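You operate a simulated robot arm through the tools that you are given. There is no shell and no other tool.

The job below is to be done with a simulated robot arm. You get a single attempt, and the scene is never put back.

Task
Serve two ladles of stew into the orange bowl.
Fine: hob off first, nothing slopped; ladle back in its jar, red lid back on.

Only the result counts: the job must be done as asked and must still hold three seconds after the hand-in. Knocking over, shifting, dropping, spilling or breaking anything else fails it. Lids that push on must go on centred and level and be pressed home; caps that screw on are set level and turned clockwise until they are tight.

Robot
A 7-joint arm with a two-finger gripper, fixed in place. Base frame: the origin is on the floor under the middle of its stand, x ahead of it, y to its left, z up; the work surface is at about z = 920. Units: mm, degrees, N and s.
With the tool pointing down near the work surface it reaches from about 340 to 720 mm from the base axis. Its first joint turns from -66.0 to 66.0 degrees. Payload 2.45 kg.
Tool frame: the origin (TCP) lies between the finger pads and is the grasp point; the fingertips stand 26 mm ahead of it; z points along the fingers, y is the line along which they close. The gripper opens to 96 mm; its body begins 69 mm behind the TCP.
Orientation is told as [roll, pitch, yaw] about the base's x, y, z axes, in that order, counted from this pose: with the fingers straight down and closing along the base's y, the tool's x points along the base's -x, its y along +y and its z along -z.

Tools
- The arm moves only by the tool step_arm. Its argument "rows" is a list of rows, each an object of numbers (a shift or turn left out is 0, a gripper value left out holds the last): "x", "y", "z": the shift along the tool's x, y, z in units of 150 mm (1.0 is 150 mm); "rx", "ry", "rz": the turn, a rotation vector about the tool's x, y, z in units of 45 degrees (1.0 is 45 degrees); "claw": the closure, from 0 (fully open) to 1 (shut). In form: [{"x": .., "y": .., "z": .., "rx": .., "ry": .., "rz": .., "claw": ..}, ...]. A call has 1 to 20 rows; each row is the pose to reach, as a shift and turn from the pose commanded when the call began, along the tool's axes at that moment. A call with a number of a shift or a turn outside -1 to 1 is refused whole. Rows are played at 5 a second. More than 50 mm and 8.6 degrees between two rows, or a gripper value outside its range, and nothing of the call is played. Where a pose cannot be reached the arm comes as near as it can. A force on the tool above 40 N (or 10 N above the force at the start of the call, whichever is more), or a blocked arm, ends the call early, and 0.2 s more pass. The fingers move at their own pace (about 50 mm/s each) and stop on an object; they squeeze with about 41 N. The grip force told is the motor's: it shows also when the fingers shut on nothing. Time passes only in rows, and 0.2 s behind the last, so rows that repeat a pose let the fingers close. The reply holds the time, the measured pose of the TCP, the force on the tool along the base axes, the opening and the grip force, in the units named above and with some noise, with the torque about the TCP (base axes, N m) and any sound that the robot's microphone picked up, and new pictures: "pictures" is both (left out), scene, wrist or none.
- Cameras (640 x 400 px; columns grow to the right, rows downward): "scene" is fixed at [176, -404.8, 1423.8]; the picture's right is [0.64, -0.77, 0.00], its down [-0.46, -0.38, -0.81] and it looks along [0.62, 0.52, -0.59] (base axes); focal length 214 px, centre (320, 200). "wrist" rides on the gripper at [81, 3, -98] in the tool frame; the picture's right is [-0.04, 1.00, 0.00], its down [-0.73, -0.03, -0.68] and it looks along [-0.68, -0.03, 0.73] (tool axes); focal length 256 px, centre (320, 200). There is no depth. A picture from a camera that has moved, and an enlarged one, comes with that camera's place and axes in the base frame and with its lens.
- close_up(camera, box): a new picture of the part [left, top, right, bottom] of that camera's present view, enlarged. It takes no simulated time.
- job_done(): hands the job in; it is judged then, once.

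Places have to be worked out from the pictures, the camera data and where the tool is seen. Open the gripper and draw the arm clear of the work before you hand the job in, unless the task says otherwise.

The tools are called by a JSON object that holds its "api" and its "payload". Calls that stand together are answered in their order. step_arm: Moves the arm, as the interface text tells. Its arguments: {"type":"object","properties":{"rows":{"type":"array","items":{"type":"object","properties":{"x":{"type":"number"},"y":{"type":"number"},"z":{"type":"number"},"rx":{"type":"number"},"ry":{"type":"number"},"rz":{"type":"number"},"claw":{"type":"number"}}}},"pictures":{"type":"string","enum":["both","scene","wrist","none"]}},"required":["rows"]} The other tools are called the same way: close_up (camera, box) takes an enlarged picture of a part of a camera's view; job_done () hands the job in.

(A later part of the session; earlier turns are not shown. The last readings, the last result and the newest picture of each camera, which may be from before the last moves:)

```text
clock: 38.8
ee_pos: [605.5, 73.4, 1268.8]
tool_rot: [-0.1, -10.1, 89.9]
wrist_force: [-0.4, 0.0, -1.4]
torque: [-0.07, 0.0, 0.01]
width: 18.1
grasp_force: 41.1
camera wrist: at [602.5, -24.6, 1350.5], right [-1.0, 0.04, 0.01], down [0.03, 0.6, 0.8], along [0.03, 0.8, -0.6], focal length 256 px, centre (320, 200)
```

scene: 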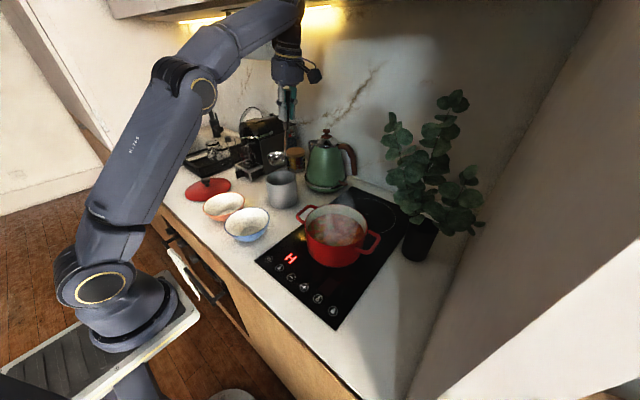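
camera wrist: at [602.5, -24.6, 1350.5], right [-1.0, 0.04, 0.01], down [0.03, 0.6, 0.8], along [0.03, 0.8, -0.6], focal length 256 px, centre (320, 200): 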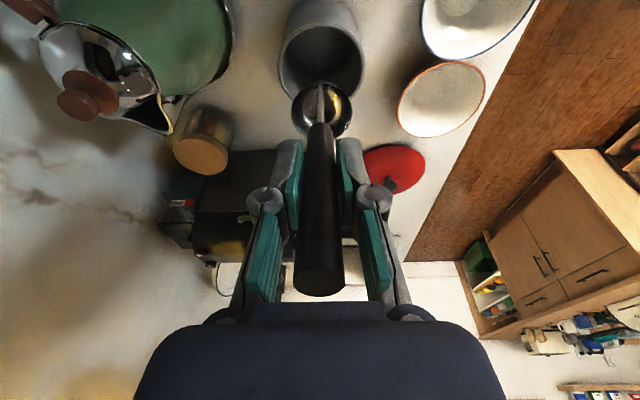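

The ladle is out of the jar; jar looks undisturbed. I zoom in to measure the ladle's geometry.

{"api": "close_up", "payload": {"camera": "scene", "box": [240, 60, 340, 210]}}

{"api": "close_up", "payload": {"camera": "wrist", "box": [260, 40, 380, 160]}}

```text
2.67 times, centred on (290, 135) of scene
camera zoom: at [176.0, -404.8, 1423.8], right [0.64, -0.77, 0.0], down [-0.46, -0.38, -0.81], along [0.62, 0.52, -0.59], focal length 572 px, centre (400, 373)
```

zoom: 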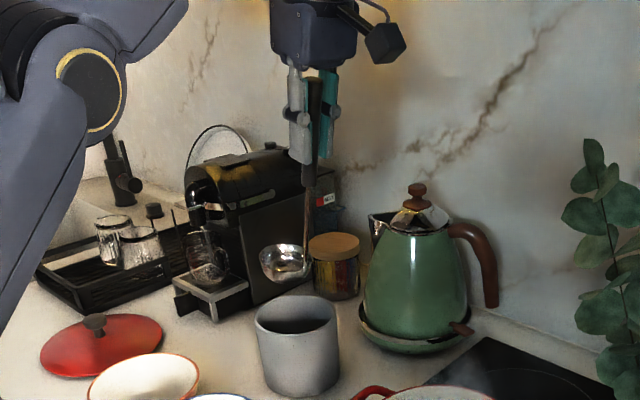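

```text
3.33 times, centred on (320, 100) of wrist
camera zoom: at [602.5, -24.6, 1350.5], right [-1.0, 0.04, 0.01], down [0.03, 0.6, 0.8], along [0.03, 0.8, -0.6], focal length 853 px, centre (320, 533)
```

zoom: 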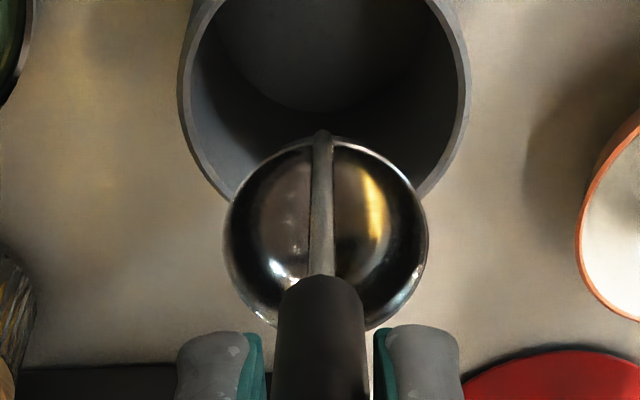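

I zoom in further on the ladle bowl to pin down its rim and depth relative to the tool.

{"api": "close_up", "payload": {"camera": "scene", "box": [250, 85, 310, 175]}}

{"api": "close_up", "payload": {"camera": "scene", "box": [255, 130, 300, 175]}}

```text
4.44 times, centred on (280, 130) of scene
camera zoom: at [176.0, -404.8, 1423.8], right [0.64, -0.77, 0.0], down [-0.46, -0.38, -0.81], along [0.62, 0.52, -0.59], focal length 953 px, centre (498, 511)
```

zoom: 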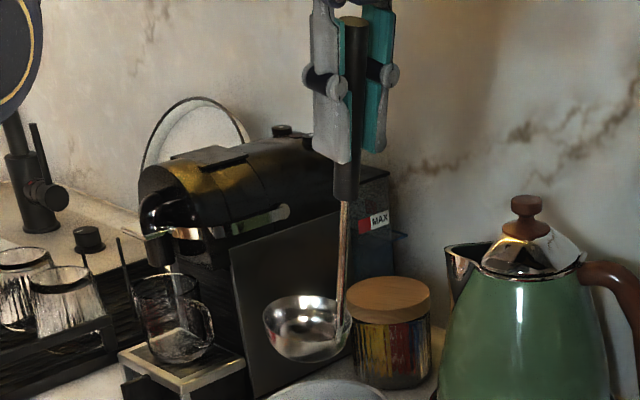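

```text
8.89 times, centred on (278, 152) of scene
camera zoom: at [176.0, -404.8, 1423.8], right [0.64, -0.77, 0.0], down [-0.46, -0.38, -0.81], along [0.62, 0.52, -0.59], focal length 1906 px, centre (698, 622)
```

zoom: 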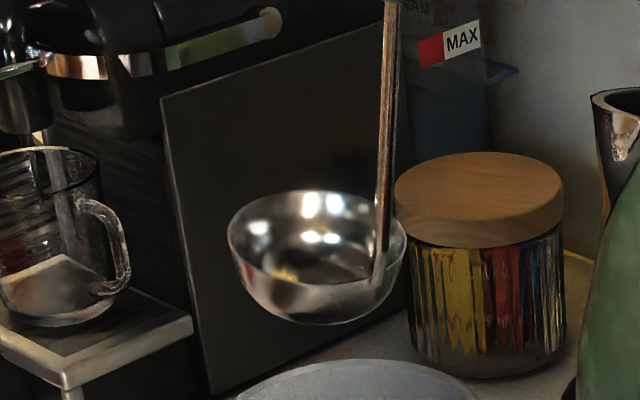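

Very clear: the ladle bowl is a hemisphere of R≈33 mm, its rim centre at tool x≈−35, z≈166, bottom at z≈199 mm ahead of the TCP. Now I zoom into the pot to measure rim and stew level.

{"api": "close_up", "payload": {"camera": "scene", "box": [290, 190, 390, 275]}}

```text
4.71 times, centred on (340, 232) of scene
camera zoom: at [176.0, -404.8, 1423.8], right [0.64, -0.77, 0.0], down [-0.46, -0.38, -0.81], along [0.62, 0.52, -0.59], focal length 1009 px, centre (226, 47)
```

zoom: 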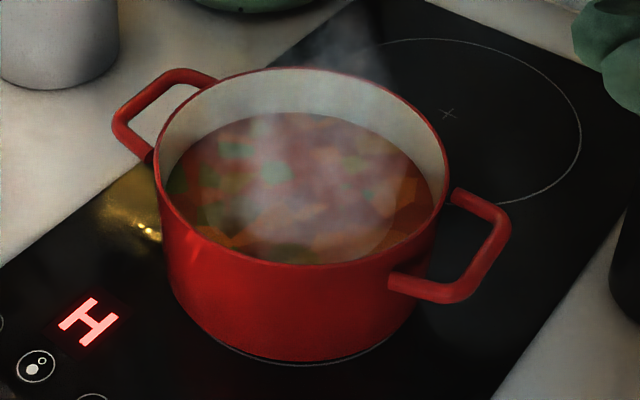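

Pot: rim z≈1012, centre ≈(550,−152), stew surface ≈975; ladle needs TCP z≈1134 to dip under. I straighten the ladle to vertical and carry it, empty, toward the pot while yawing back to 0.

{"api": "step_arm", "payload": {"rows": [{"ry": 0.11, "y": 0.1}, {"ry": 0.224, "y": 0.25}, {"ry": 0.224, "y": 0.45}, {"ry": 0.224, "y": 0.6}, {"ry": 0.224, "y": 0.6}], "pictures": "none"}}

{"api": "step_arm", "payload": {"rows": [{"x": 0.14, "rz": 0.14}, {"x": 0.28, "rz": 0.28}, {"x": 0.42, "rz": 0.42}, {"x": 0.57, "rz": 0.57}, {"x": 0.72, "rz": 0.72}, {"x": 0.86, "rz": 0.86}, {"x": 1.0, "rz": 1.0}, {"x": 1.0, "rz": 1.0}], "pictures": "none"}}

{"api": "step_arm", "payload": {"rows": [{"x": 0.06, "y": -0.06, "rz": 0.17}, {"x": 0.12, "y": -0.12, "rz": 0.34}, {"x": 0.18, "y": -0.18, "rz": 0.51}, {"x": 0.24, "y": -0.24, "rz": 0.68}, {"x": 0.3, "y": -0.3, "rz": 0.85}, {"x": 0.353, "y": -0.353, "rz": 1.0}, {"x": 0.353, "y": -0.353, "rz": 1.0}], "pictures": "both"}}

```text
clock: 40.0
ee_pos: [514.1, 72.6, 1268.2]
tool_rot: [-0.2, -0.1, 89.9]
wrist_force: [0.0, -0.1, -1.8]
torque: [-0.01, 0.03, 0.0]
width: 18.2
grasp_force: 40.7
```

```text
clock: 41.8
ee_pos: [514.7, -75.4, 1267.3]
tool_rot: [0.0, -0.1, 44.9]
wrist_force: [-0.4, 0.5, -1.6]
torque: [-0.04, -0.01, -0.03]
width: 18.1
grasp_force: 40.5
```

```text
clock: 43.4
ee_pos: [515.4, -151.6, 1268.7]
tool_rot: [-0.1, 0.0, -0.3]
wrist_force: [0.0, -0.8, -2.4]
torque: [-0.01, 0.06, 0.01]
width: 18.1
grasp_force: 41.4
camera wrist: at [434.7, -147.1, 1366.8], right [0.04, 1.0, 0.0], down [0.73, -0.03, 0.68], along [0.68, -0.03, -0.73], focal length 256 px, centre (320, 200)
```

scene: 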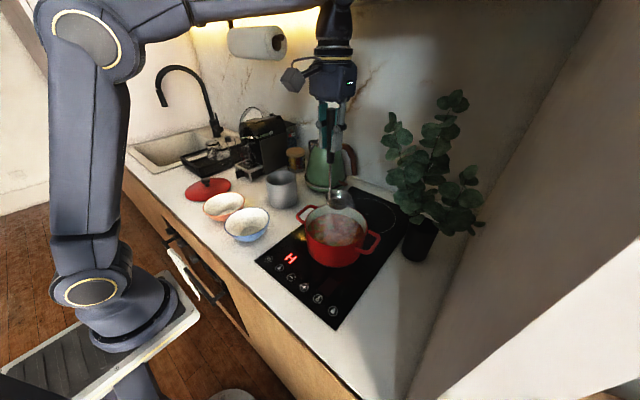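
wrist: 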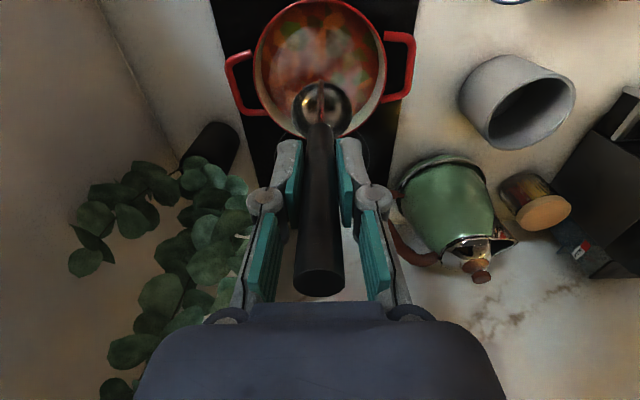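

Ladle is vertical near the pot. I zoom in to locate the pot rim and the ladle bowl relative to it.

{"api": "close_up", "payload": {"camera": "wrist", "box": [220, 0, 420, 150]}}

{"api": "close_up", "payload": {"camera": "scene", "box": [285, 170, 395, 270]}}

```text
2.67 times, centred on (320, 75) of wrist
camera zoom: at [434.7, -147.1, 1366.8], right [0.04, 1.0, 0.0], down [0.73, -0.03, 0.68], along [0.68, -0.03, -0.73], focal length 683 px, centre (320, 533)
```

zoom: 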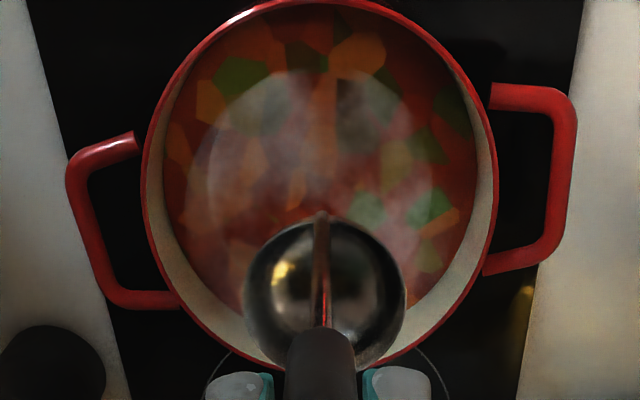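

```text
4.00 times, centred on (340, 220) of scene
camera zoom: at [176.0, -404.8, 1423.8], right [0.64, -0.77, 0.0], down [-0.46, -0.38, -0.81], along [0.62, 0.52, -0.59], focal length 858 px, centre (240, 120)
```

zoom: 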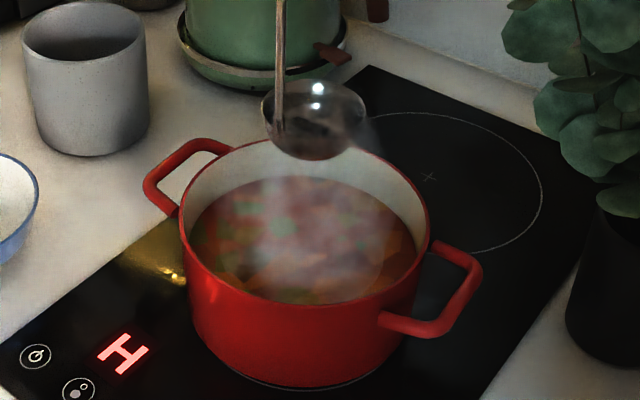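

Pot rim centre is confirmed at (551,−152), R≈86; the ladle bowl hangs right over it. I lower until the ladle just reaches the surface.

{"api": "step_arm", "payload": {"rows": [{"z": 0.15}, {"z": 0.3}, {"z": 0.45}, {"z": 0.58}, {"z": 0.63}, {"z": 0.63}], "pictures": "both"}}

{"api": "close_up", "payload": {"camera": "scene", "box": [285, 170, 395, 270]}}

```text
clock: 44.8
ee_pos: [513.0, -149.9, 1171.9]
tool_rot: [0.1, 0.0, -0.1]
wrist_force: [-1.2, 0.3, -1.2]
torque: [0.01, 0.05, 0.03]
width: 18.1
grasp_force: 41.0
camera wrist: at [431.5, -147.2, 1271.0], right [0.04, 1.0, 0.0], down [0.73, -0.03, 0.68], along [0.68, -0.03, -0.73], focal length 256 px, centre (320, 200)
```

scene: 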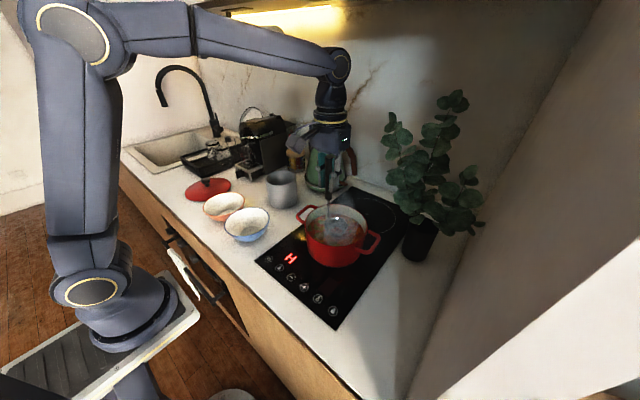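
wrist: 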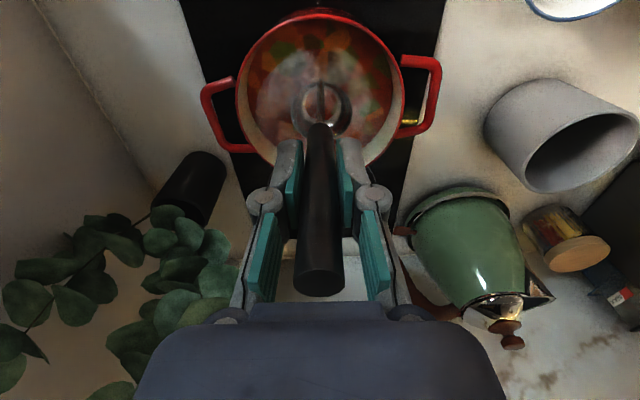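

```text
4.00 times, centred on (340, 220) of scene
camera zoom: at [176.1, -404.8, 1423.8], right [0.64, -0.77, 0.0], down [-0.46, -0.38, -0.81], along [0.62, 0.52, -0.59], focal length 858 px, centre (240, 120)
```

zoom: 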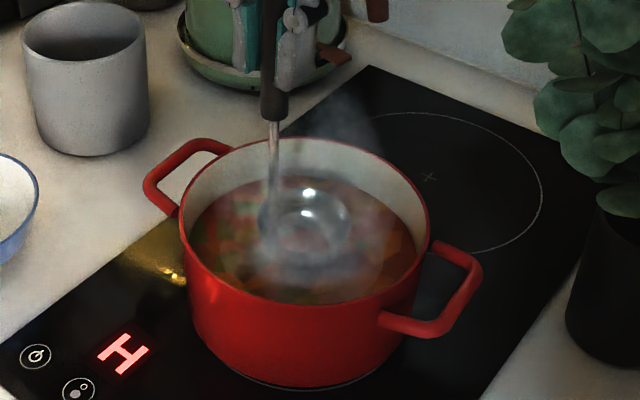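

The ladle bowl is at the stew surface. I lower it slowly 40 mm more to submerge the rim and let it fill.

{"api": "step_arm", "payload": {"rows": [{"z": 0.03}, {"z": 0.06}, {"z": 0.09}, {"z": 0.12}, {"z": 0.15}, {"z": 0.18}, {"z": 0.21}, {"z": 0.24}, {"z": 0.265}, {"z": 0.265}, {"z": 0.265}], "pictures": "both"}}

{"api": "close_up", "payload": {"camera": "scene", "box": [285, 170, 395, 270]}}

{"api": "close_up", "payload": {"camera": "wrist", "box": [200, 0, 440, 200]}}

```text
clock: 47.2
ee_pos: [514.7, -149.6, 1134.5]
tool_rot: [0.1, 0.0, -0.1]
wrist_force: [-0.2, 0.6, -3.5]
torque: [-0.02, 0.03, -0.01]
width: 18.1
grasp_force: 40.4
camera wrist: at [433.6, -147.2, 1231.5], right [0.04, 1.0, 0.0], down [0.73, -0.03, 0.68], along [0.68, -0.03, -0.73], focal length 256 px, centre (320, 200)
```

scene: 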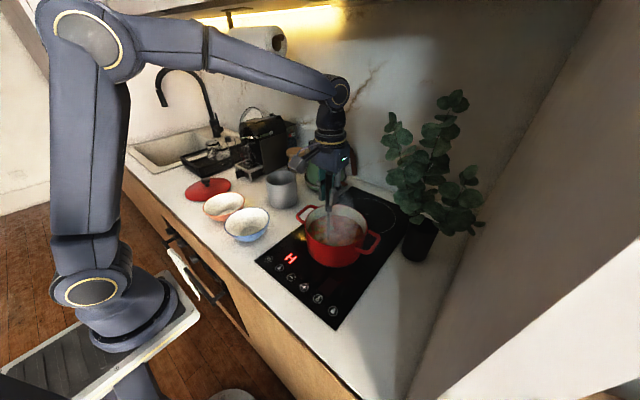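
wrist: 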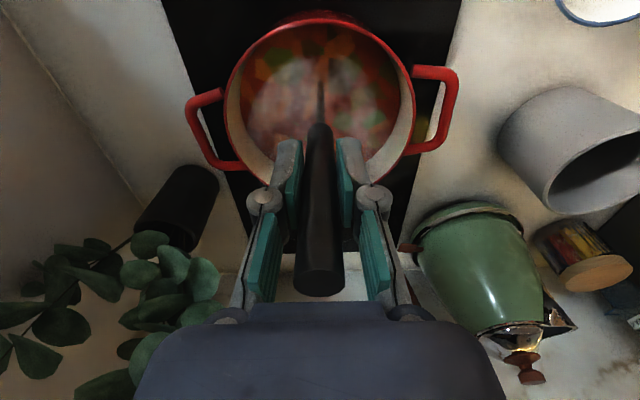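

```text
4.00 times, centred on (340, 220) of scene
camera zoom: at [176.1, -404.8, 1423.8], right [0.64, -0.77, 0.0], down [-0.46, -0.38, -0.81], along [0.62, 0.52, -0.59], focal length 858 px, centre (240, 120)
```

zoom: 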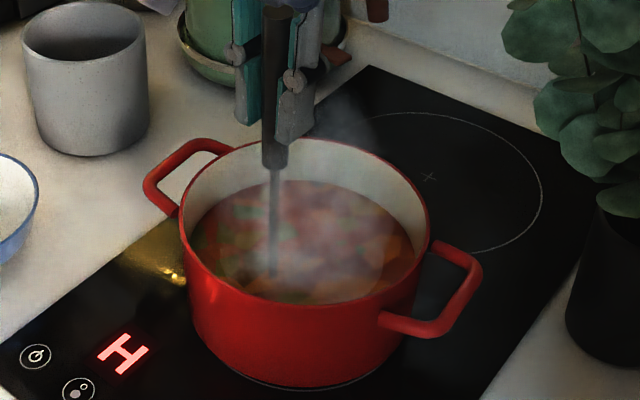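

```text
2.00 times, centred on (320, 100) of wrist
camera zoom: at [433.6, -147.2, 1231.5], right [0.04, 1.0, 0.0], down [0.73, -0.03, 0.68], along [0.68, -0.03, -0.73], focal length 512 px, centre (320, 400)
```

zoom: 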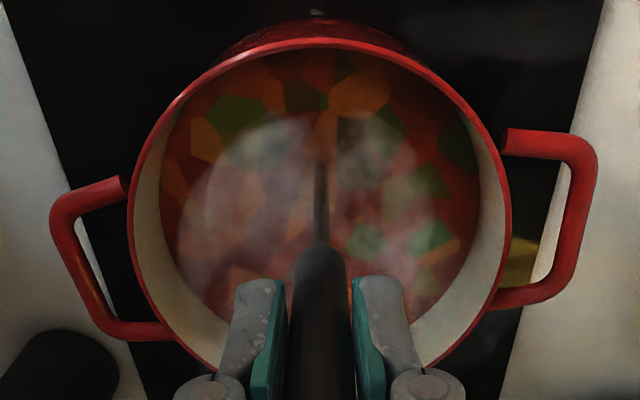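

The ladle bowl is fully submerged. I raise it slowly and vertically, and let it drip over the pot.

{"api": "step_arm", "payload": {"rows": [{"z": -0.03}, {"z": -0.06}, {"z": -0.09}, {"z": -0.12}, {"z": -0.15}, {"z": -0.18}, {"z": -0.21}, {"z": -0.24}, {"z": -0.27}, {"z": -0.32}, {"z": -0.38}, {"z": -0.44}, {"z": -0.5}, {"z": -0.55}, {"z": -0.55}, {"z": -0.55}, {"z": -0.55}], "pictures": "both"}}

{"api": "close_up", "payload": {"camera": "scene", "box": [285, 160, 395, 270]}}

{"api": "close_up", "payload": {"camera": "wrist", "box": [220, 0, 420, 150]}}

```text
clock: 50.8
ee_pos: [513.1, -150.0, 1215.4]
tool_rot: [0.0, 0.0, -0.1]
wrist_force: [-0.1, 0.0, -2.9]
torque: [0.02, 0.02, -0.02]
width: 18.3
grasp_force: 41.0
camera wrist: at [432.0, -147.1, 1312.3], right [0.04, 1.0, 0.0], down [0.73, -0.03, 0.68], along [0.68, -0.03, -0.73], focal length 256 px, centre (320, 200)
```

scene: 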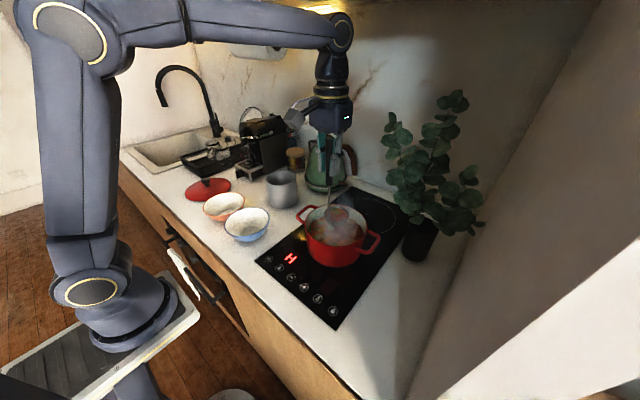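
wrist: 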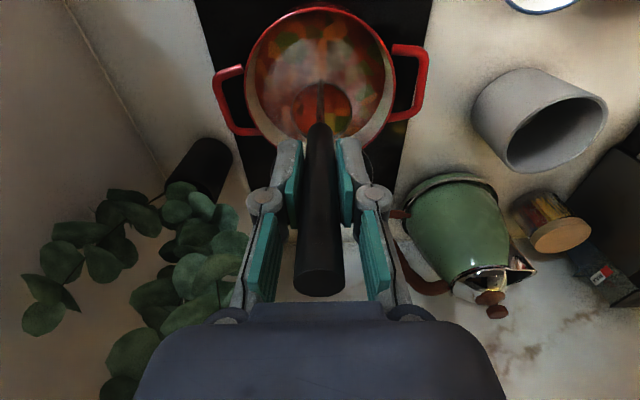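

```text
3.64 times, centred on (340, 215) of scene
camera zoom: at [176.1, -404.8, 1423.8], right [0.64, -0.77, 0.0], down [-0.46, -0.38, -0.81], along [0.62, 0.52, -0.59], focal length 780 px, centre (247, 146)
```

zoom: 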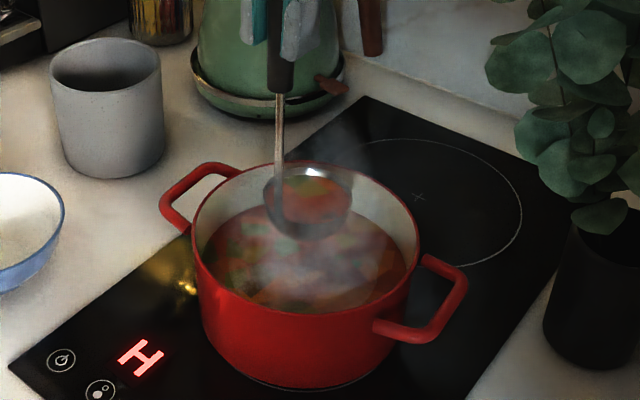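

```text
2.67 times, centred on (320, 75) of wrist
camera zoom: at [432.0, -147.1, 1312.3], right [0.04, 1.0, 0.0], down [0.73, -0.03, 0.68], along [0.68, -0.03, -0.73], focal length 683 px, centre (320, 533)
```

zoom: 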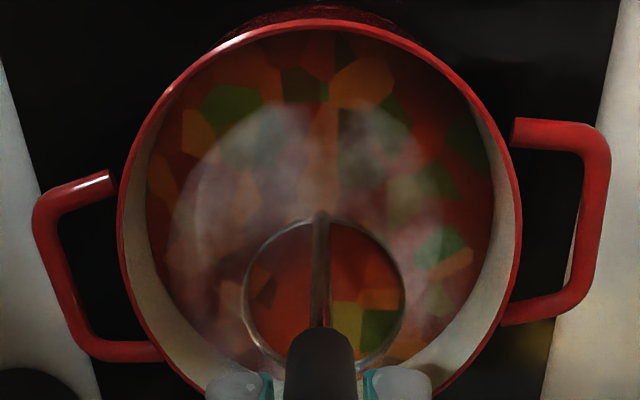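

The ladle is full of stew and level, with nothing outside the pot. I raise it a bit more and carry it smoothly towards the orange bowl, watching as I go.

{"api": "step_arm", "payload": {"rows": [{"z": -0.03}, {"z": -0.09}, {"z": -0.16}, {"z": -0.23}, {"z": -0.28}, {"z": -0.3}, {"z": -0.3}], "pictures": "none"}}

{"api": "step_arm", "payload": {"rows": [{"x": 0.01, "y": 0.01}, {"x": 0.04, "y": 0.04}, {"x": 0.09, "y": 0.09}, {"x": 0.15, "y": 0.16}, {"x": 0.22, "y": 0.24}, {"x": 0.3, "y": 0.33}, {"x": 0.38, "y": 0.42}, {"x": 0.46, "y": 0.51}, {"x": 0.54, "y": 0.6}, {"x": 0.62, "y": 0.69}, {"x": 0.7, "y": 0.78}, {"x": 0.77, "y": 0.86}, {"x": 0.83, "y": 0.92}, {"x": 0.87, "y": 0.965}, {"x": 0.895, "y": 0.99}, {"x": 0.905, "y": 1.0}, {"x": 0.905, "y": 1.0}], "pictures": "both"}}

```text
clock: 52.4
ee_pos: [513.7, -150.7, 1260.5]
tool_rot: [0.0, -0.1, 0.0]
wrist_force: [-0.5, 0.3, -2.5]
torque: [0.01, 0.06, -0.02]
width: 18.4
grasp_force: 41.1
```

```text
clock: 56.0
ee_pos: [378.3, 0.2, 1261.3]
tool_rot: [0.0, 0.0, -0.2]
wrist_force: [0.4, 0.1, -2.7]
torque: [0.0, 0.04, 0.0]
width: 18.2
grasp_force: 40.8
camera wrist: at [296.5, 3.3, 1358.8], right [0.04, 1.0, 0.0], down [0.73, -0.03, 0.68], along [0.68, -0.03, -0.73], focal length 256 px, centre (320, 200)
```

scene: 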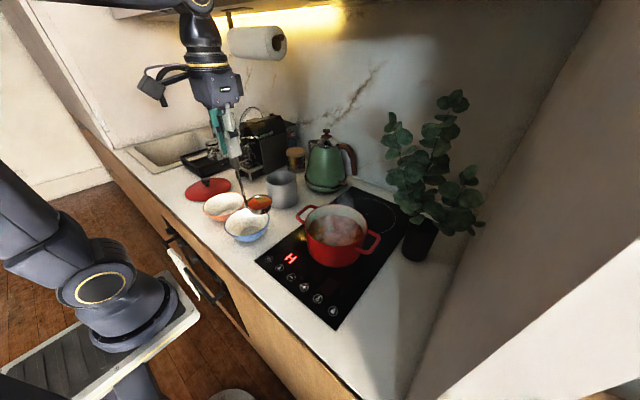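
wrist: 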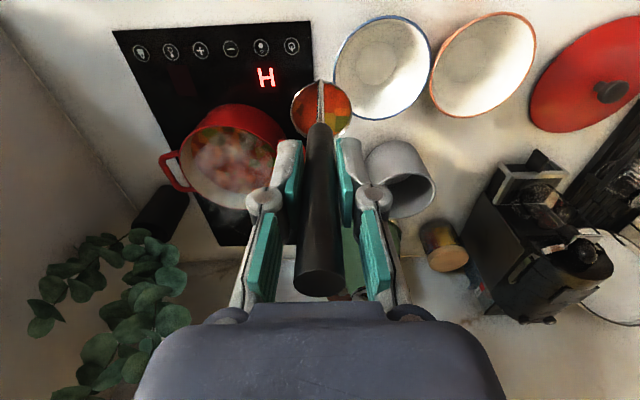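

The ladle is still full and level and nothing has dripped. I continue left towards the orange bowl.

{"api": "step_arm", "payload": {"rows": [{"y": 0.01}, {"y": 0.04}, {"y": 0.09}, {"y": 0.16}, {"y": 0.25}, {"y": 0.35}, {"y": 0.45}, {"y": 0.55}, {"y": 0.65}, {"y": 0.75}, {"y": 0.84}, {"y": 0.91}, {"y": 0.96}, {"y": 0.99}, {"y": 1.0}, {"y": 1.0}], "pictures": "none"}}

{"api": "step_arm", "payload": {"rows": [{"y": 0.01}, {"y": 0.04}, {"y": 0.09}, {"y": 0.16}, {"y": 0.24}, {"y": 0.33}, {"y": 0.42}, {"y": 0.5}, {"y": 0.57}, {"y": 0.62}, {"y": 0.645}, {"y": 0.653}, {"y": 0.653}], "pictures": "both"}}

```text
clock: 59.4
ee_pos: [380.2, 149.9, 1261.6]
tool_rot: [-0.1, 0.0, -0.1]
wrist_force: [0.1, 0.5, -2.8]
torque: [0.0, 0.03, 0.0]
width: 18.0
grasp_force: 40.7
```

```text
clock: 62.2
ee_pos: [379.7, 248.8, 1261.8]
tool_rot: [0.1, 0.0, -0.1]
wrist_force: [0.6, 0.0, -3.1]
torque: [0.04, 0.04, 0.0]
width: 18.1
grasp_force: 40.5
camera wrist: at [298.1, 251.3, 1359.0], right [0.04, 1.0, 0.0], down [0.73, -0.03, 0.68], along [0.68, -0.03, -0.73], focal length 256 px, centre (320, 200)
```

scene: 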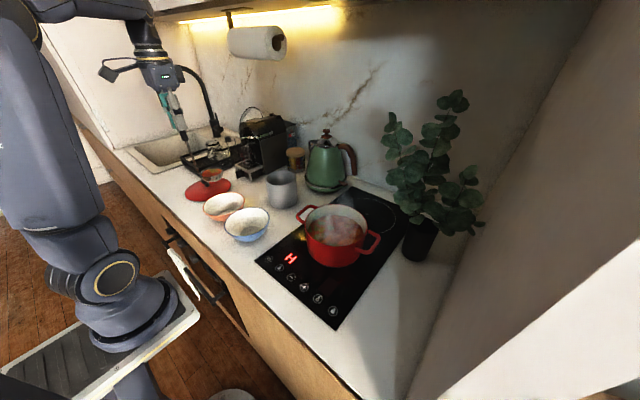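
wrist: 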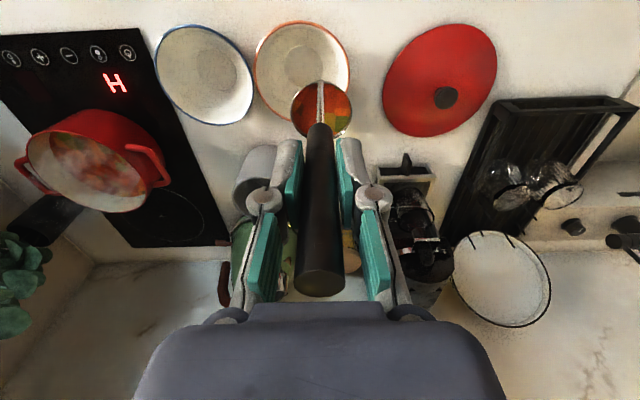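

The orange bowl's rim centre re-measures at about (416,222), R≈68; the ladle bowl at x≈415 is right. I lower to z≈1201 to start the pour close above the bowl.

{"api": "step_arm", "payload": {"rows": [{"z": 0.02}, {"z": 0.07}, {"z": 0.14}, {"z": 0.22}, {"z": 0.3}, {"z": 0.36}, {"z": 0.395}, {"z": 0.405}, {"z": 0.405}], "pictures": "both"}}

{"api": "close_up", "payload": {"camera": "scene", "box": [170, 140, 290, 250]}}

```text
clock: 64.2
ee_pos: [379.3, 248.6, 1199.5]
tool_rot: [0.1, 0.0, -0.1]
wrist_force: [0.3, -0.1, -2.7]
torque: [-0.01, 0.1, 0.0]
width: 18.2
grasp_force: 40.9
camera wrist: at [299.1, 251.7, 1297.2], right [0.04, 1.0, 0.0], down [0.73, -0.03, 0.68], along [0.68, -0.03, -0.73], focal length 256 px, centre (320, 200)
```

scene: 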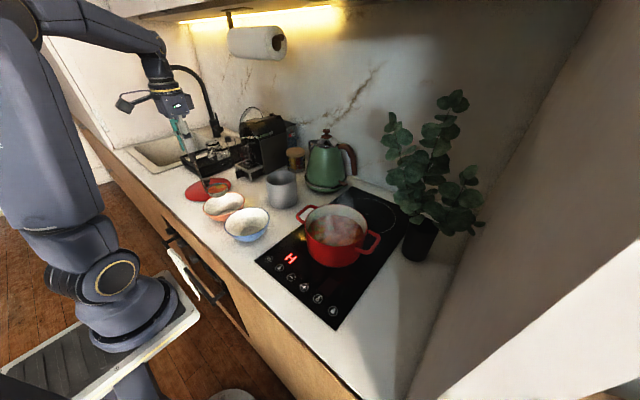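
wrist: 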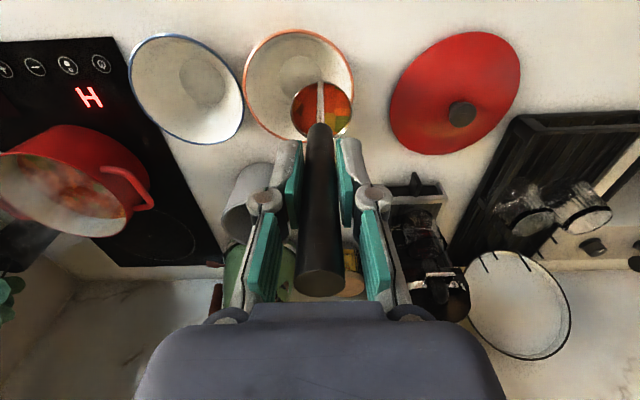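

```text
3.64 times, centred on (230, 195) of scene
camera zoom: at [176.1, -404.7, 1423.8], right [0.64, -0.77, 0.0], down [-0.46, -0.38, -0.81], along [0.62, 0.52, -0.59], focal length 780 px, centre (647, 218)
```

zoom: 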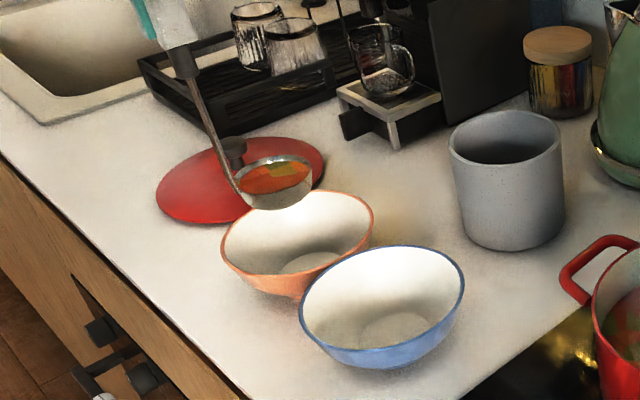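

Aligned: ladle bowl just above the orange bowl's opening. I begin tilting slowly to ~22°, moving the hand so that the pouring lip stays over the bowl, and check.

{"api": "step_arm", "payload": {"rows": [{"y": -0.073, "z": -0.012, "rx": -0.083}, {"y": -0.147, "z": -0.019, "rx": -0.167}, {"y": -0.22, "z": -0.021, "rx": -0.25}, {"y": -0.294, "z": -0.019, "rx": -0.333}, {"y": -0.367, "z": 0.0, "rx": -0.417}, {"y": -0.44, "z": 0.033, "rx": -0.5}, {"y": -0.44, "z": 0.033, "rx": -0.5}], "pictures": "both"}}

{"api": "close_up", "payload": {"camera": "scene", "box": [170, 140, 290, 250]}}

```text
clock: 65.8
ee_pos: [380.0, 183.5, 1195.7]
tool_rot: [22.5, 0.0, -0.2]
wrist_force: [-0.4, 0.6, -3.7]
torque: [-0.14, 0.06, 0.0]
width: 18.1
grasp_force: 40.8
camera wrist: at [298.8, 148.2, 1287.1], right [0.04, 0.92, 0.38], down [0.73, -0.29, 0.62], along [0.68, 0.25, -0.69], focal length 256 px, centre (320, 200)
```

scene: 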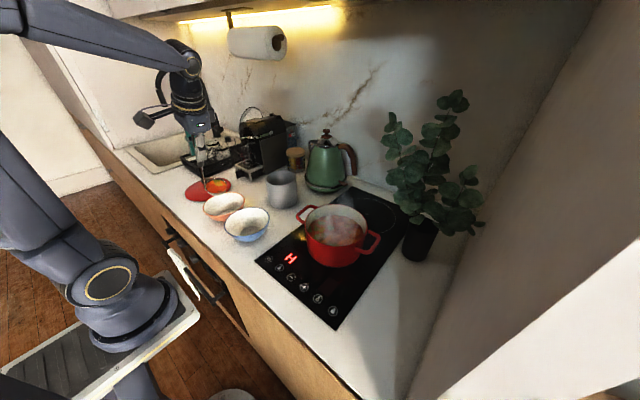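
wrist: 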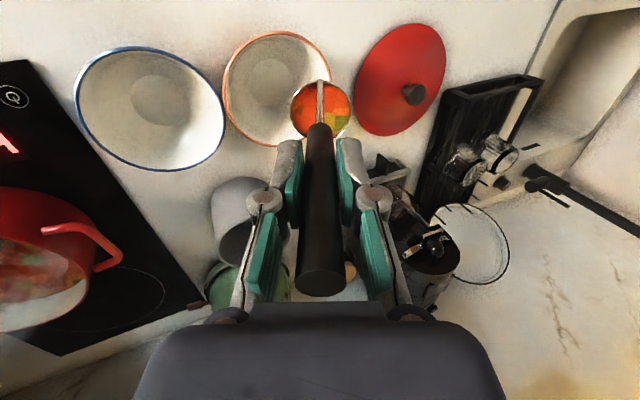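

```text
3.64 times, centred on (230, 195) of scene
camera zoom: at [176.0, -404.7, 1423.8], right [0.64, -0.77, 0.0], down [-0.46, -0.38, -0.81], along [0.62, 0.52, -0.59], focal length 780 px, centre (647, 218)
```

zoom: 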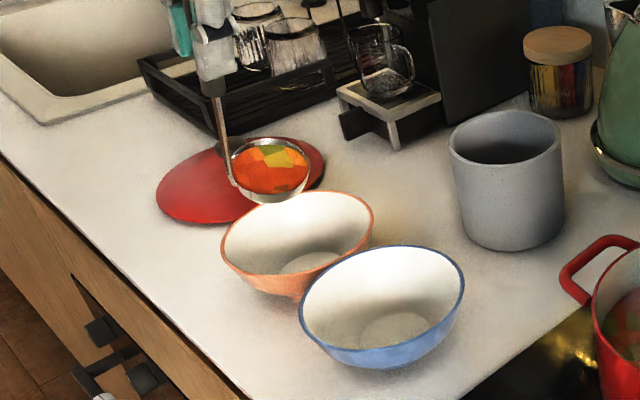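

No flow yet at 22°; the thick stew stays put and the ladle is above the bowl. I continue tilting to 45°, keeping the lip over the bowl.

{"api": "step_arm", "payload": {"rows": [{"y": -0.088, "z": 0.002, "rx": -0.083}, {"y": -0.175, "z": 0.005, "rx": -0.167}, {"y": -0.256, "z": 0.012, "rx": -0.25}, {"y": -0.337, "z": 0.021, "rx": -0.333}, {"y": -0.416, "z": 0.035, "rx": -0.417}, {"y": -0.495, "z": 0.05, "rx": -0.5}, {"y": -0.495, "z": 0.05, "rx": -0.5}], "pictures": "both"}}

{"api": "close_up", "payload": {"camera": "scene", "box": [170, 140, 290, 250]}}

```text
clock: 67.4
ee_pos: [378.0, 115.8, 1161.0]
tool_rot: [45.1, 0.0, -0.3]
wrist_force: [-0.7, 0.6, -3.5]
torque: [-0.24, 0.05, 0.0]
width: 18.4
grasp_force: 41.1
camera wrist: at [296.6, 47.6, 1231.4], right [0.04, 0.71, 0.71], down [0.73, -0.5, 0.46], along [0.68, 0.5, -0.54], focal length 256 px, centre (320, 200)
```

scene: 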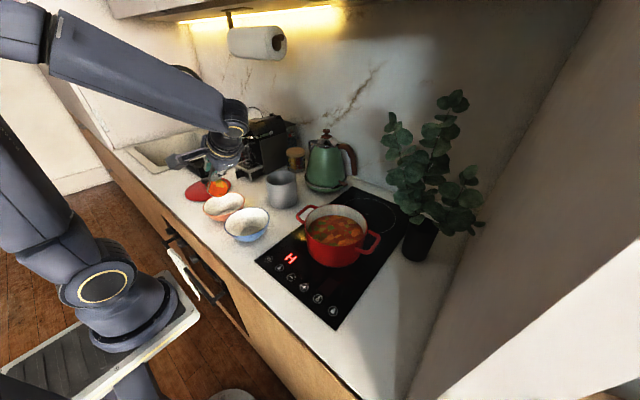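
wrist: 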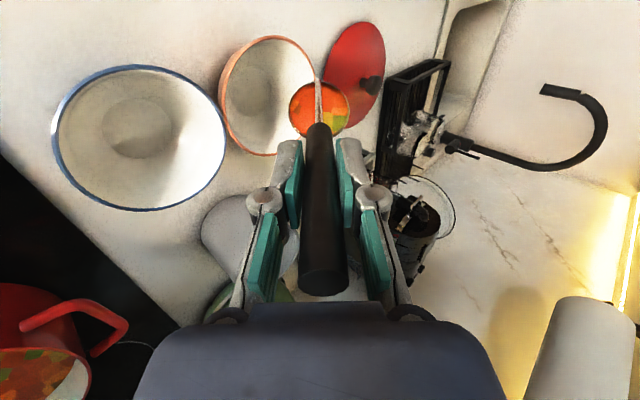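

```text
3.64 times, centred on (230, 195) of scene
camera zoom: at [176.1, -404.7, 1423.8], right [0.64, -0.77, 0.0], down [-0.46, -0.38, -0.81], along [0.62, 0.52, -0.59], focal length 780 px, centre (647, 218)
```

zoom: 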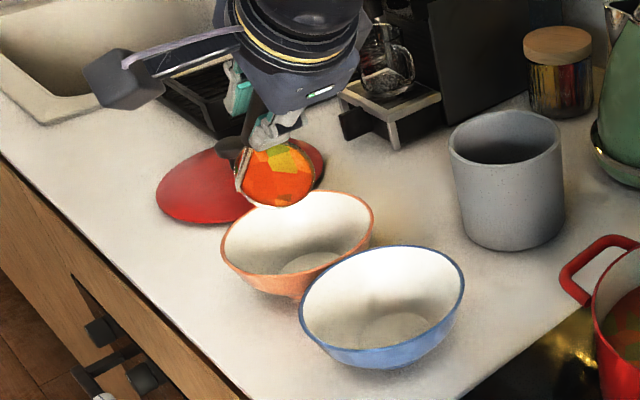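

Still holding at 45°. I continue to 60° in small steps and look again.

{"api": "step_arm", "payload": {"rows": [{"y": -0.073, "z": -0.01, "rx": -0.083}, {"y": -0.145, "z": -0.019, "rx": -0.167}, {"y": -0.22, "z": -0.019, "rx": -0.25}, {"y": -0.294, "z": -0.019, "rx": -0.333}, {"y": -0.294, "z": -0.019, "rx": -0.333}], "pictures": "both"}}

{"api": "close_up", "payload": {"camera": "scene", "box": [170, 140, 290, 250]}}

```text
clock: 68.6
ee_pos: [378.0, 83.5, 1131.1]
tool_rot: [60.0, -0.2, -0.2]
wrist_force: [0.0, -0.3, -3.0]
torque: [-0.26, 0.04, -0.02]
width: 18.3
grasp_force: 40.7
camera wrist: at [297.0, 0.3, 1182.3], right [0.04, 0.5, 0.87], down [0.73, -0.6, 0.31], along [0.68, 0.62, -0.39], focal length 256 px, centre (320, 200)
```

scene: 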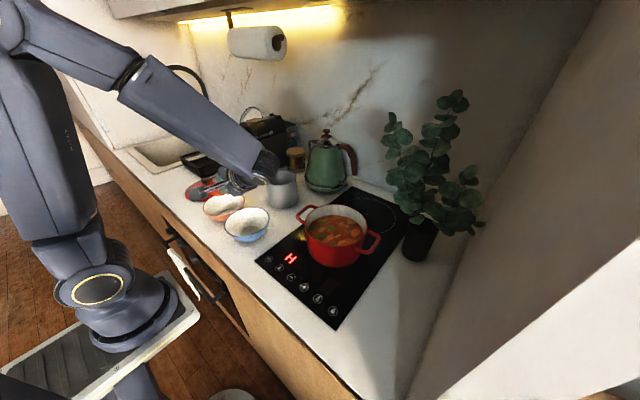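
wrist: 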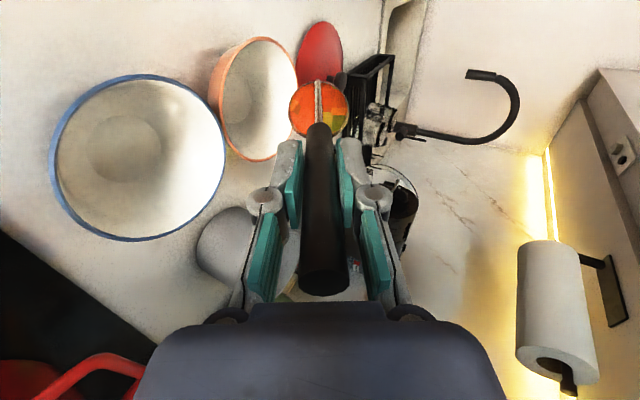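

```text
3.64 times, centred on (230, 195) of scene
camera zoom: at [176.1, -404.7, 1423.8], right [0.64, -0.77, 0.0], down [-0.46, -0.38, -0.81], along [0.62, 0.52, -0.59], focal length 780 px, centre (647, 218)
```

zoom: 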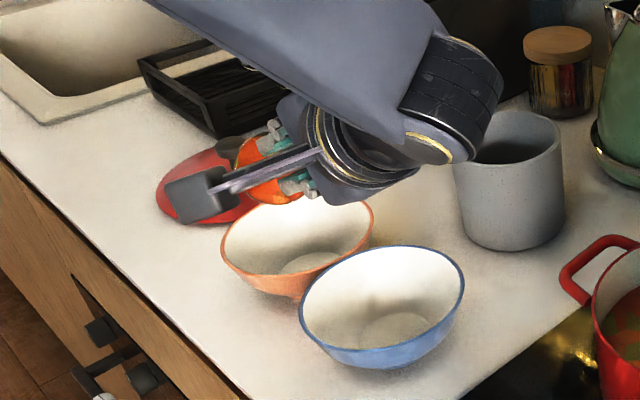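

Still no flow at 60°; the content is held as a thick mass. I go on to 75° with the bowl of the ladle centred over the orange bowl.

{"api": "step_arm", "payload": {"rows": [{"y": -0.06, "z": -0.014, "rx": -0.083}, {"y": -0.12, "z": -0.027, "rx": -0.167}, {"y": -0.175, "z": -0.034, "rx": -0.25}, {"y": -0.229, "z": -0.041, "rx": -0.333}, {"y": -0.229, "z": -0.041, "rx": -0.333}], "pictures": "both"}}

{"api": "close_up", "payload": {"camera": "wrist", "box": [200, 20, 380, 180]}}

```text
clock: 69.8
ee_pos: [377.3, 60.6, 1104.1]
tool_rot: [75.0, 0.0, -0.3]
wrist_force: [0.1, 0.5, 0.1]
torque: [-0.21, 0.04, 0.0]
width: 18.2
grasp_force: 41.1
camera wrist: at [295.8, -34.1, 1132.4], right [0.04, 0.26, 0.97], down [0.73, -0.67, 0.15], along [0.68, 0.7, -0.22], focal length 256 px, centre (320, 200)
```

scene: 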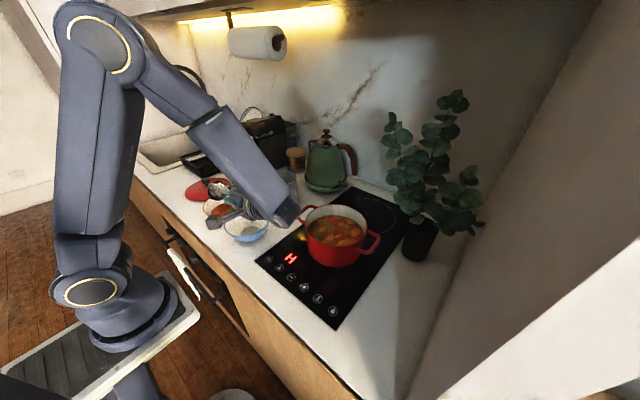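
wrist: 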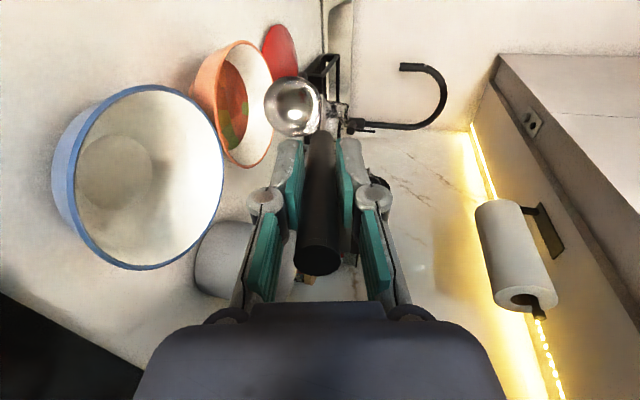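

```text
2.50 times, centred on (290, 100) of wrist
camera zoom: at [295.8, -34.1, 1132.4], right [0.04, 0.26, 0.97], down [0.73, -0.67, 0.15], along [0.68, 0.7, -0.22], focal length 640 px, centre (395, 450)
```

zoom: 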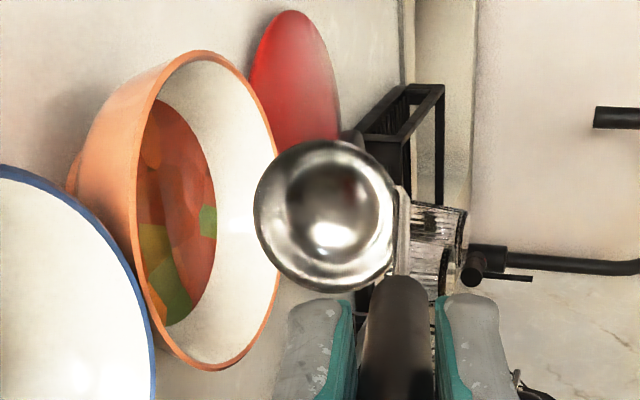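

The stew has gone into the orange bowl and the ladle is empty, though the ladle seems to have turned about its handle in the grip by about 90° (bowl now hanging downward). I look closely at both views for contact or spills.

{"api": "close_up", "payload": {"camera": "scene", "box": [170, 150, 310, 260]}}

{"api": "close_up", "payload": {"camera": "wrist", "box": [240, 60, 400, 300]}}

```text
3.64 times, centred on (240, 205) of scene
camera zoom: at [176.0, -404.8, 1423.8], right [0.64, -0.77, 0.0], down [-0.46, -0.38, -0.81], along [0.62, 0.52, -0.59], focal length 780 px, centre (611, 182)
```

zoom: 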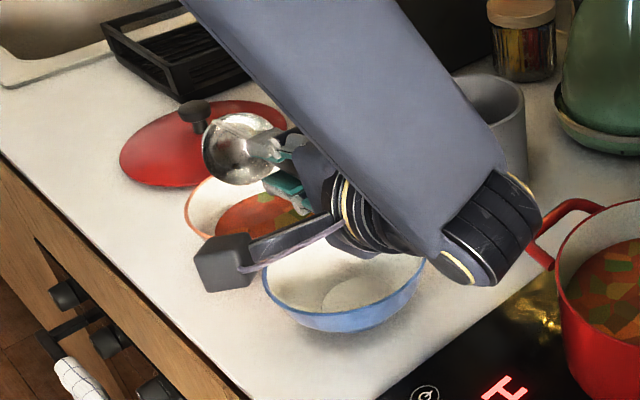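

```text
1.67 times, centred on (320, 180) of wrist
camera zoom: at [295.8, -34.1, 1132.4], right [0.04, 0.26, 0.97], down [0.73, -0.67, 0.15], along [0.68, 0.7, -0.22], focal length 427 px, centre (320, 233)
```

zoom: 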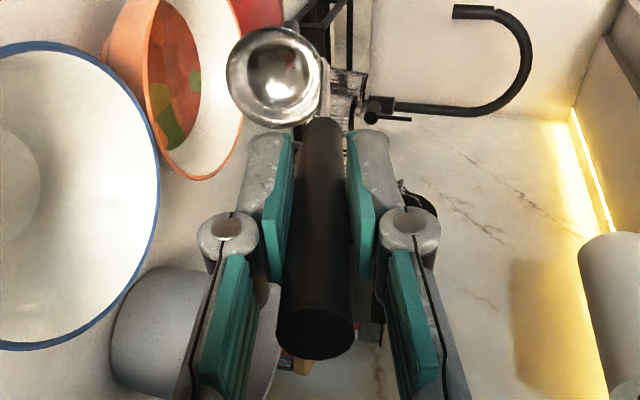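

The stew is all in the orange bowl, with nothing on the counter; the ladle slipped in the grip (turned ~60° about the handle, tilted ~5°, slid ~9 mm) but is held firmly. I raise it clear and bring it back upright slowly, then re-measure.

{"api": "step_arm", "payload": {"rows": [{"y": 0.05, "z": -0.013}, {"y": 0.18, "z": -0.048}, {"y": 0.34, "z": -0.09}, {"y": 0.5, "z": -0.134}, {"y": 0.66, "z": -0.177}, {"y": 0.805, "z": -0.216}, {"y": 0.805, "z": -0.216, "rx": 0.12}, {"y": 0.805, "z": -0.216, "rx": 0.24}, {"y": 0.805, "z": -0.216, "rx": 0.36}, {"y": 0.805, "z": -0.216, "rx": 0.48}, {"y": 0.805, "z": -0.216, "rx": 0.6}, {"y": 0.805, "z": -0.216, "rx": 0.72}, {"y": 0.805, "z": -0.216, "rx": 0.84}, {"y": 0.805, "z": -0.216, "rx": 0.96}, {"y": 0.805, "z": -0.216, "rx": 1.0}], "pictures": "none"}}

{"api": "step_arm", "payload": {"rows": [{"rx": 0.12}, {"rx": 0.24}, {"rx": 0.36}, {"rx": 0.48}, {"rx": 0.6}, {"rx": 0.667}, {"rx": 0.667}], "pictures": "both"}}

```text
clock: 73.0
ee_pos: [379.1, 60.4, 1230.0]
tool_rot: [29.9, 0.1, -0.1]
wrist_force: [-0.6, 0.3, -2.0]
torque: [-0.06, 0.01, 0.0]
width: 17.9
grasp_force: 41.0
```

```text
clock: 74.6
ee_pos: [379.3, 61.5, 1230.6]
tool_rot: [-0.1, 0.0, -0.1]
wrist_force: [0.6, -0.8, -1.4]
torque: [0.07, 0.08, 0.01]
width: 17.9
grasp_force: 41.4
camera wrist: at [298.0, 64.0, 1327.2], right [0.04, 1.0, 0.0], down [0.73, -0.03, 0.68], along [0.68, -0.03, -0.73], focal length 256 px, centre (320, 200)
```

scene: 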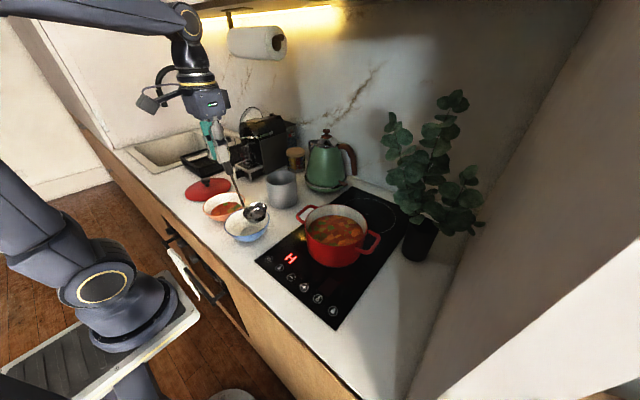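
wrist: 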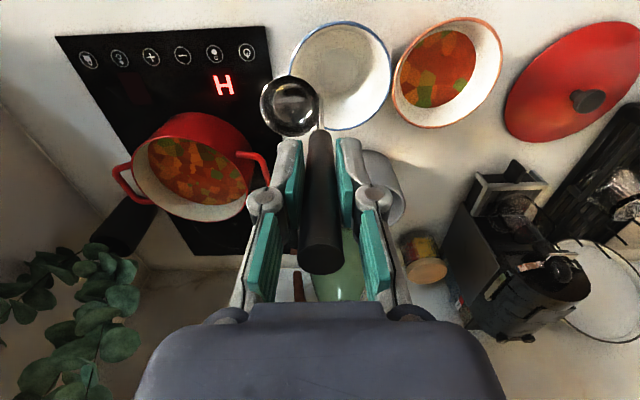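

{"api": "close_up", "payload": {"camera": "wrist", "box": [240, 50, 400, 290]}}

{"api": "close_up", "payload": {"camera": "scene", "box": [190, 100, 300, 250]}}

{"api": "close_up", "payload": {"camera": "scene", "box": [230, 190, 290, 230]}}

{"api": "close_up", "payload": {"camera": "wrist", "box": [250, 60, 350, 150]}}

```text
1.67 times, centred on (320, 170) of wrist
camera zoom: at [298.0, 64.0, 1327.2], right [0.04, 1.0, 0.0], down [0.73, -0.03, 0.68], along [0.68, -0.03, -0.73], focal length 427 px, centre (320, 250)
```

zoom: 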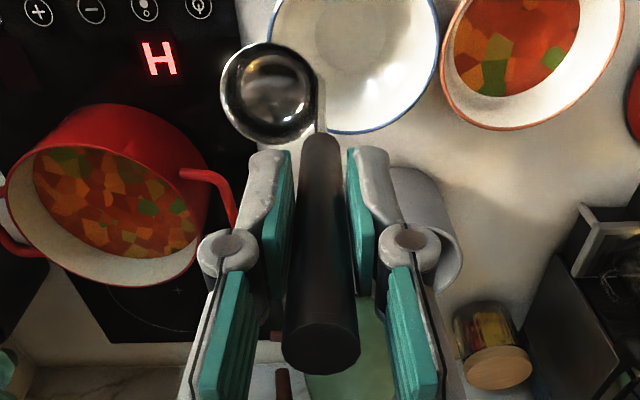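

```text
2.67 times, centred on (245, 175) of scene
camera zoom: at [176.0, -404.7, 1423.8], right [0.64, -0.77, 0.0], down [-0.46, -0.38, -0.81], along [0.62, 0.52, -0.59], focal length 572 px, centre (520, 267)
```

zoom: 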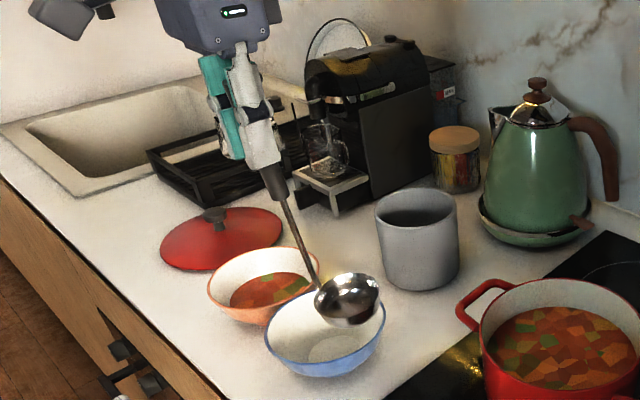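

```text
10.00 times, centred on (260, 210) of scene
camera zoom: at [176.0, -404.7, 1423.8], right [0.64, -0.77, 0.0], down [-0.46, -0.38, -0.81], along [0.62, 0.52, -0.59], focal length 2145 px, centre (920, 100)
```

zoom: 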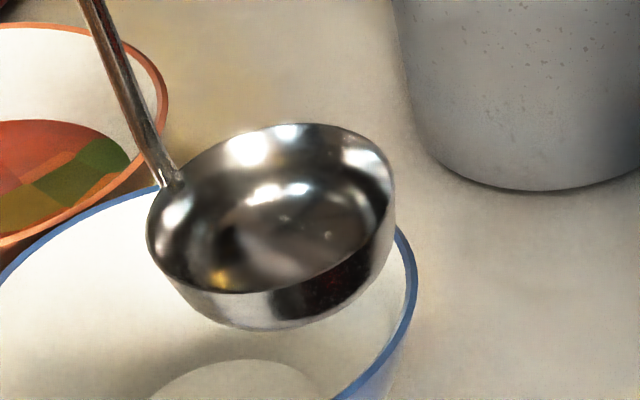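

```text
4.44 times, centred on (300, 105) of wrist
camera zoom: at [298.0, 64.0, 1327.2], right [0.04, 1.0, 0.0], down [0.73, -0.03, 0.68], along [0.68, -0.03, -0.73], focal length 1138 px, centre (409, 622)
```

zoom: 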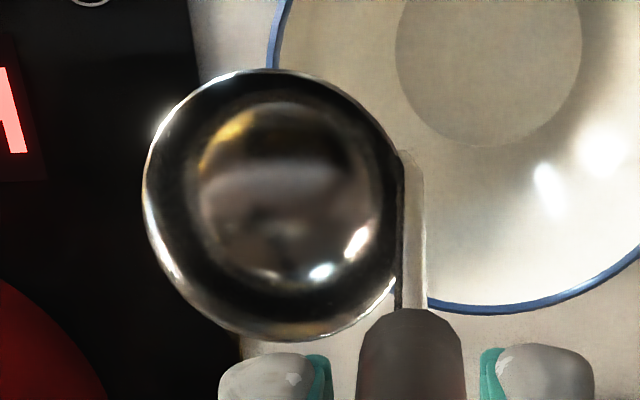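

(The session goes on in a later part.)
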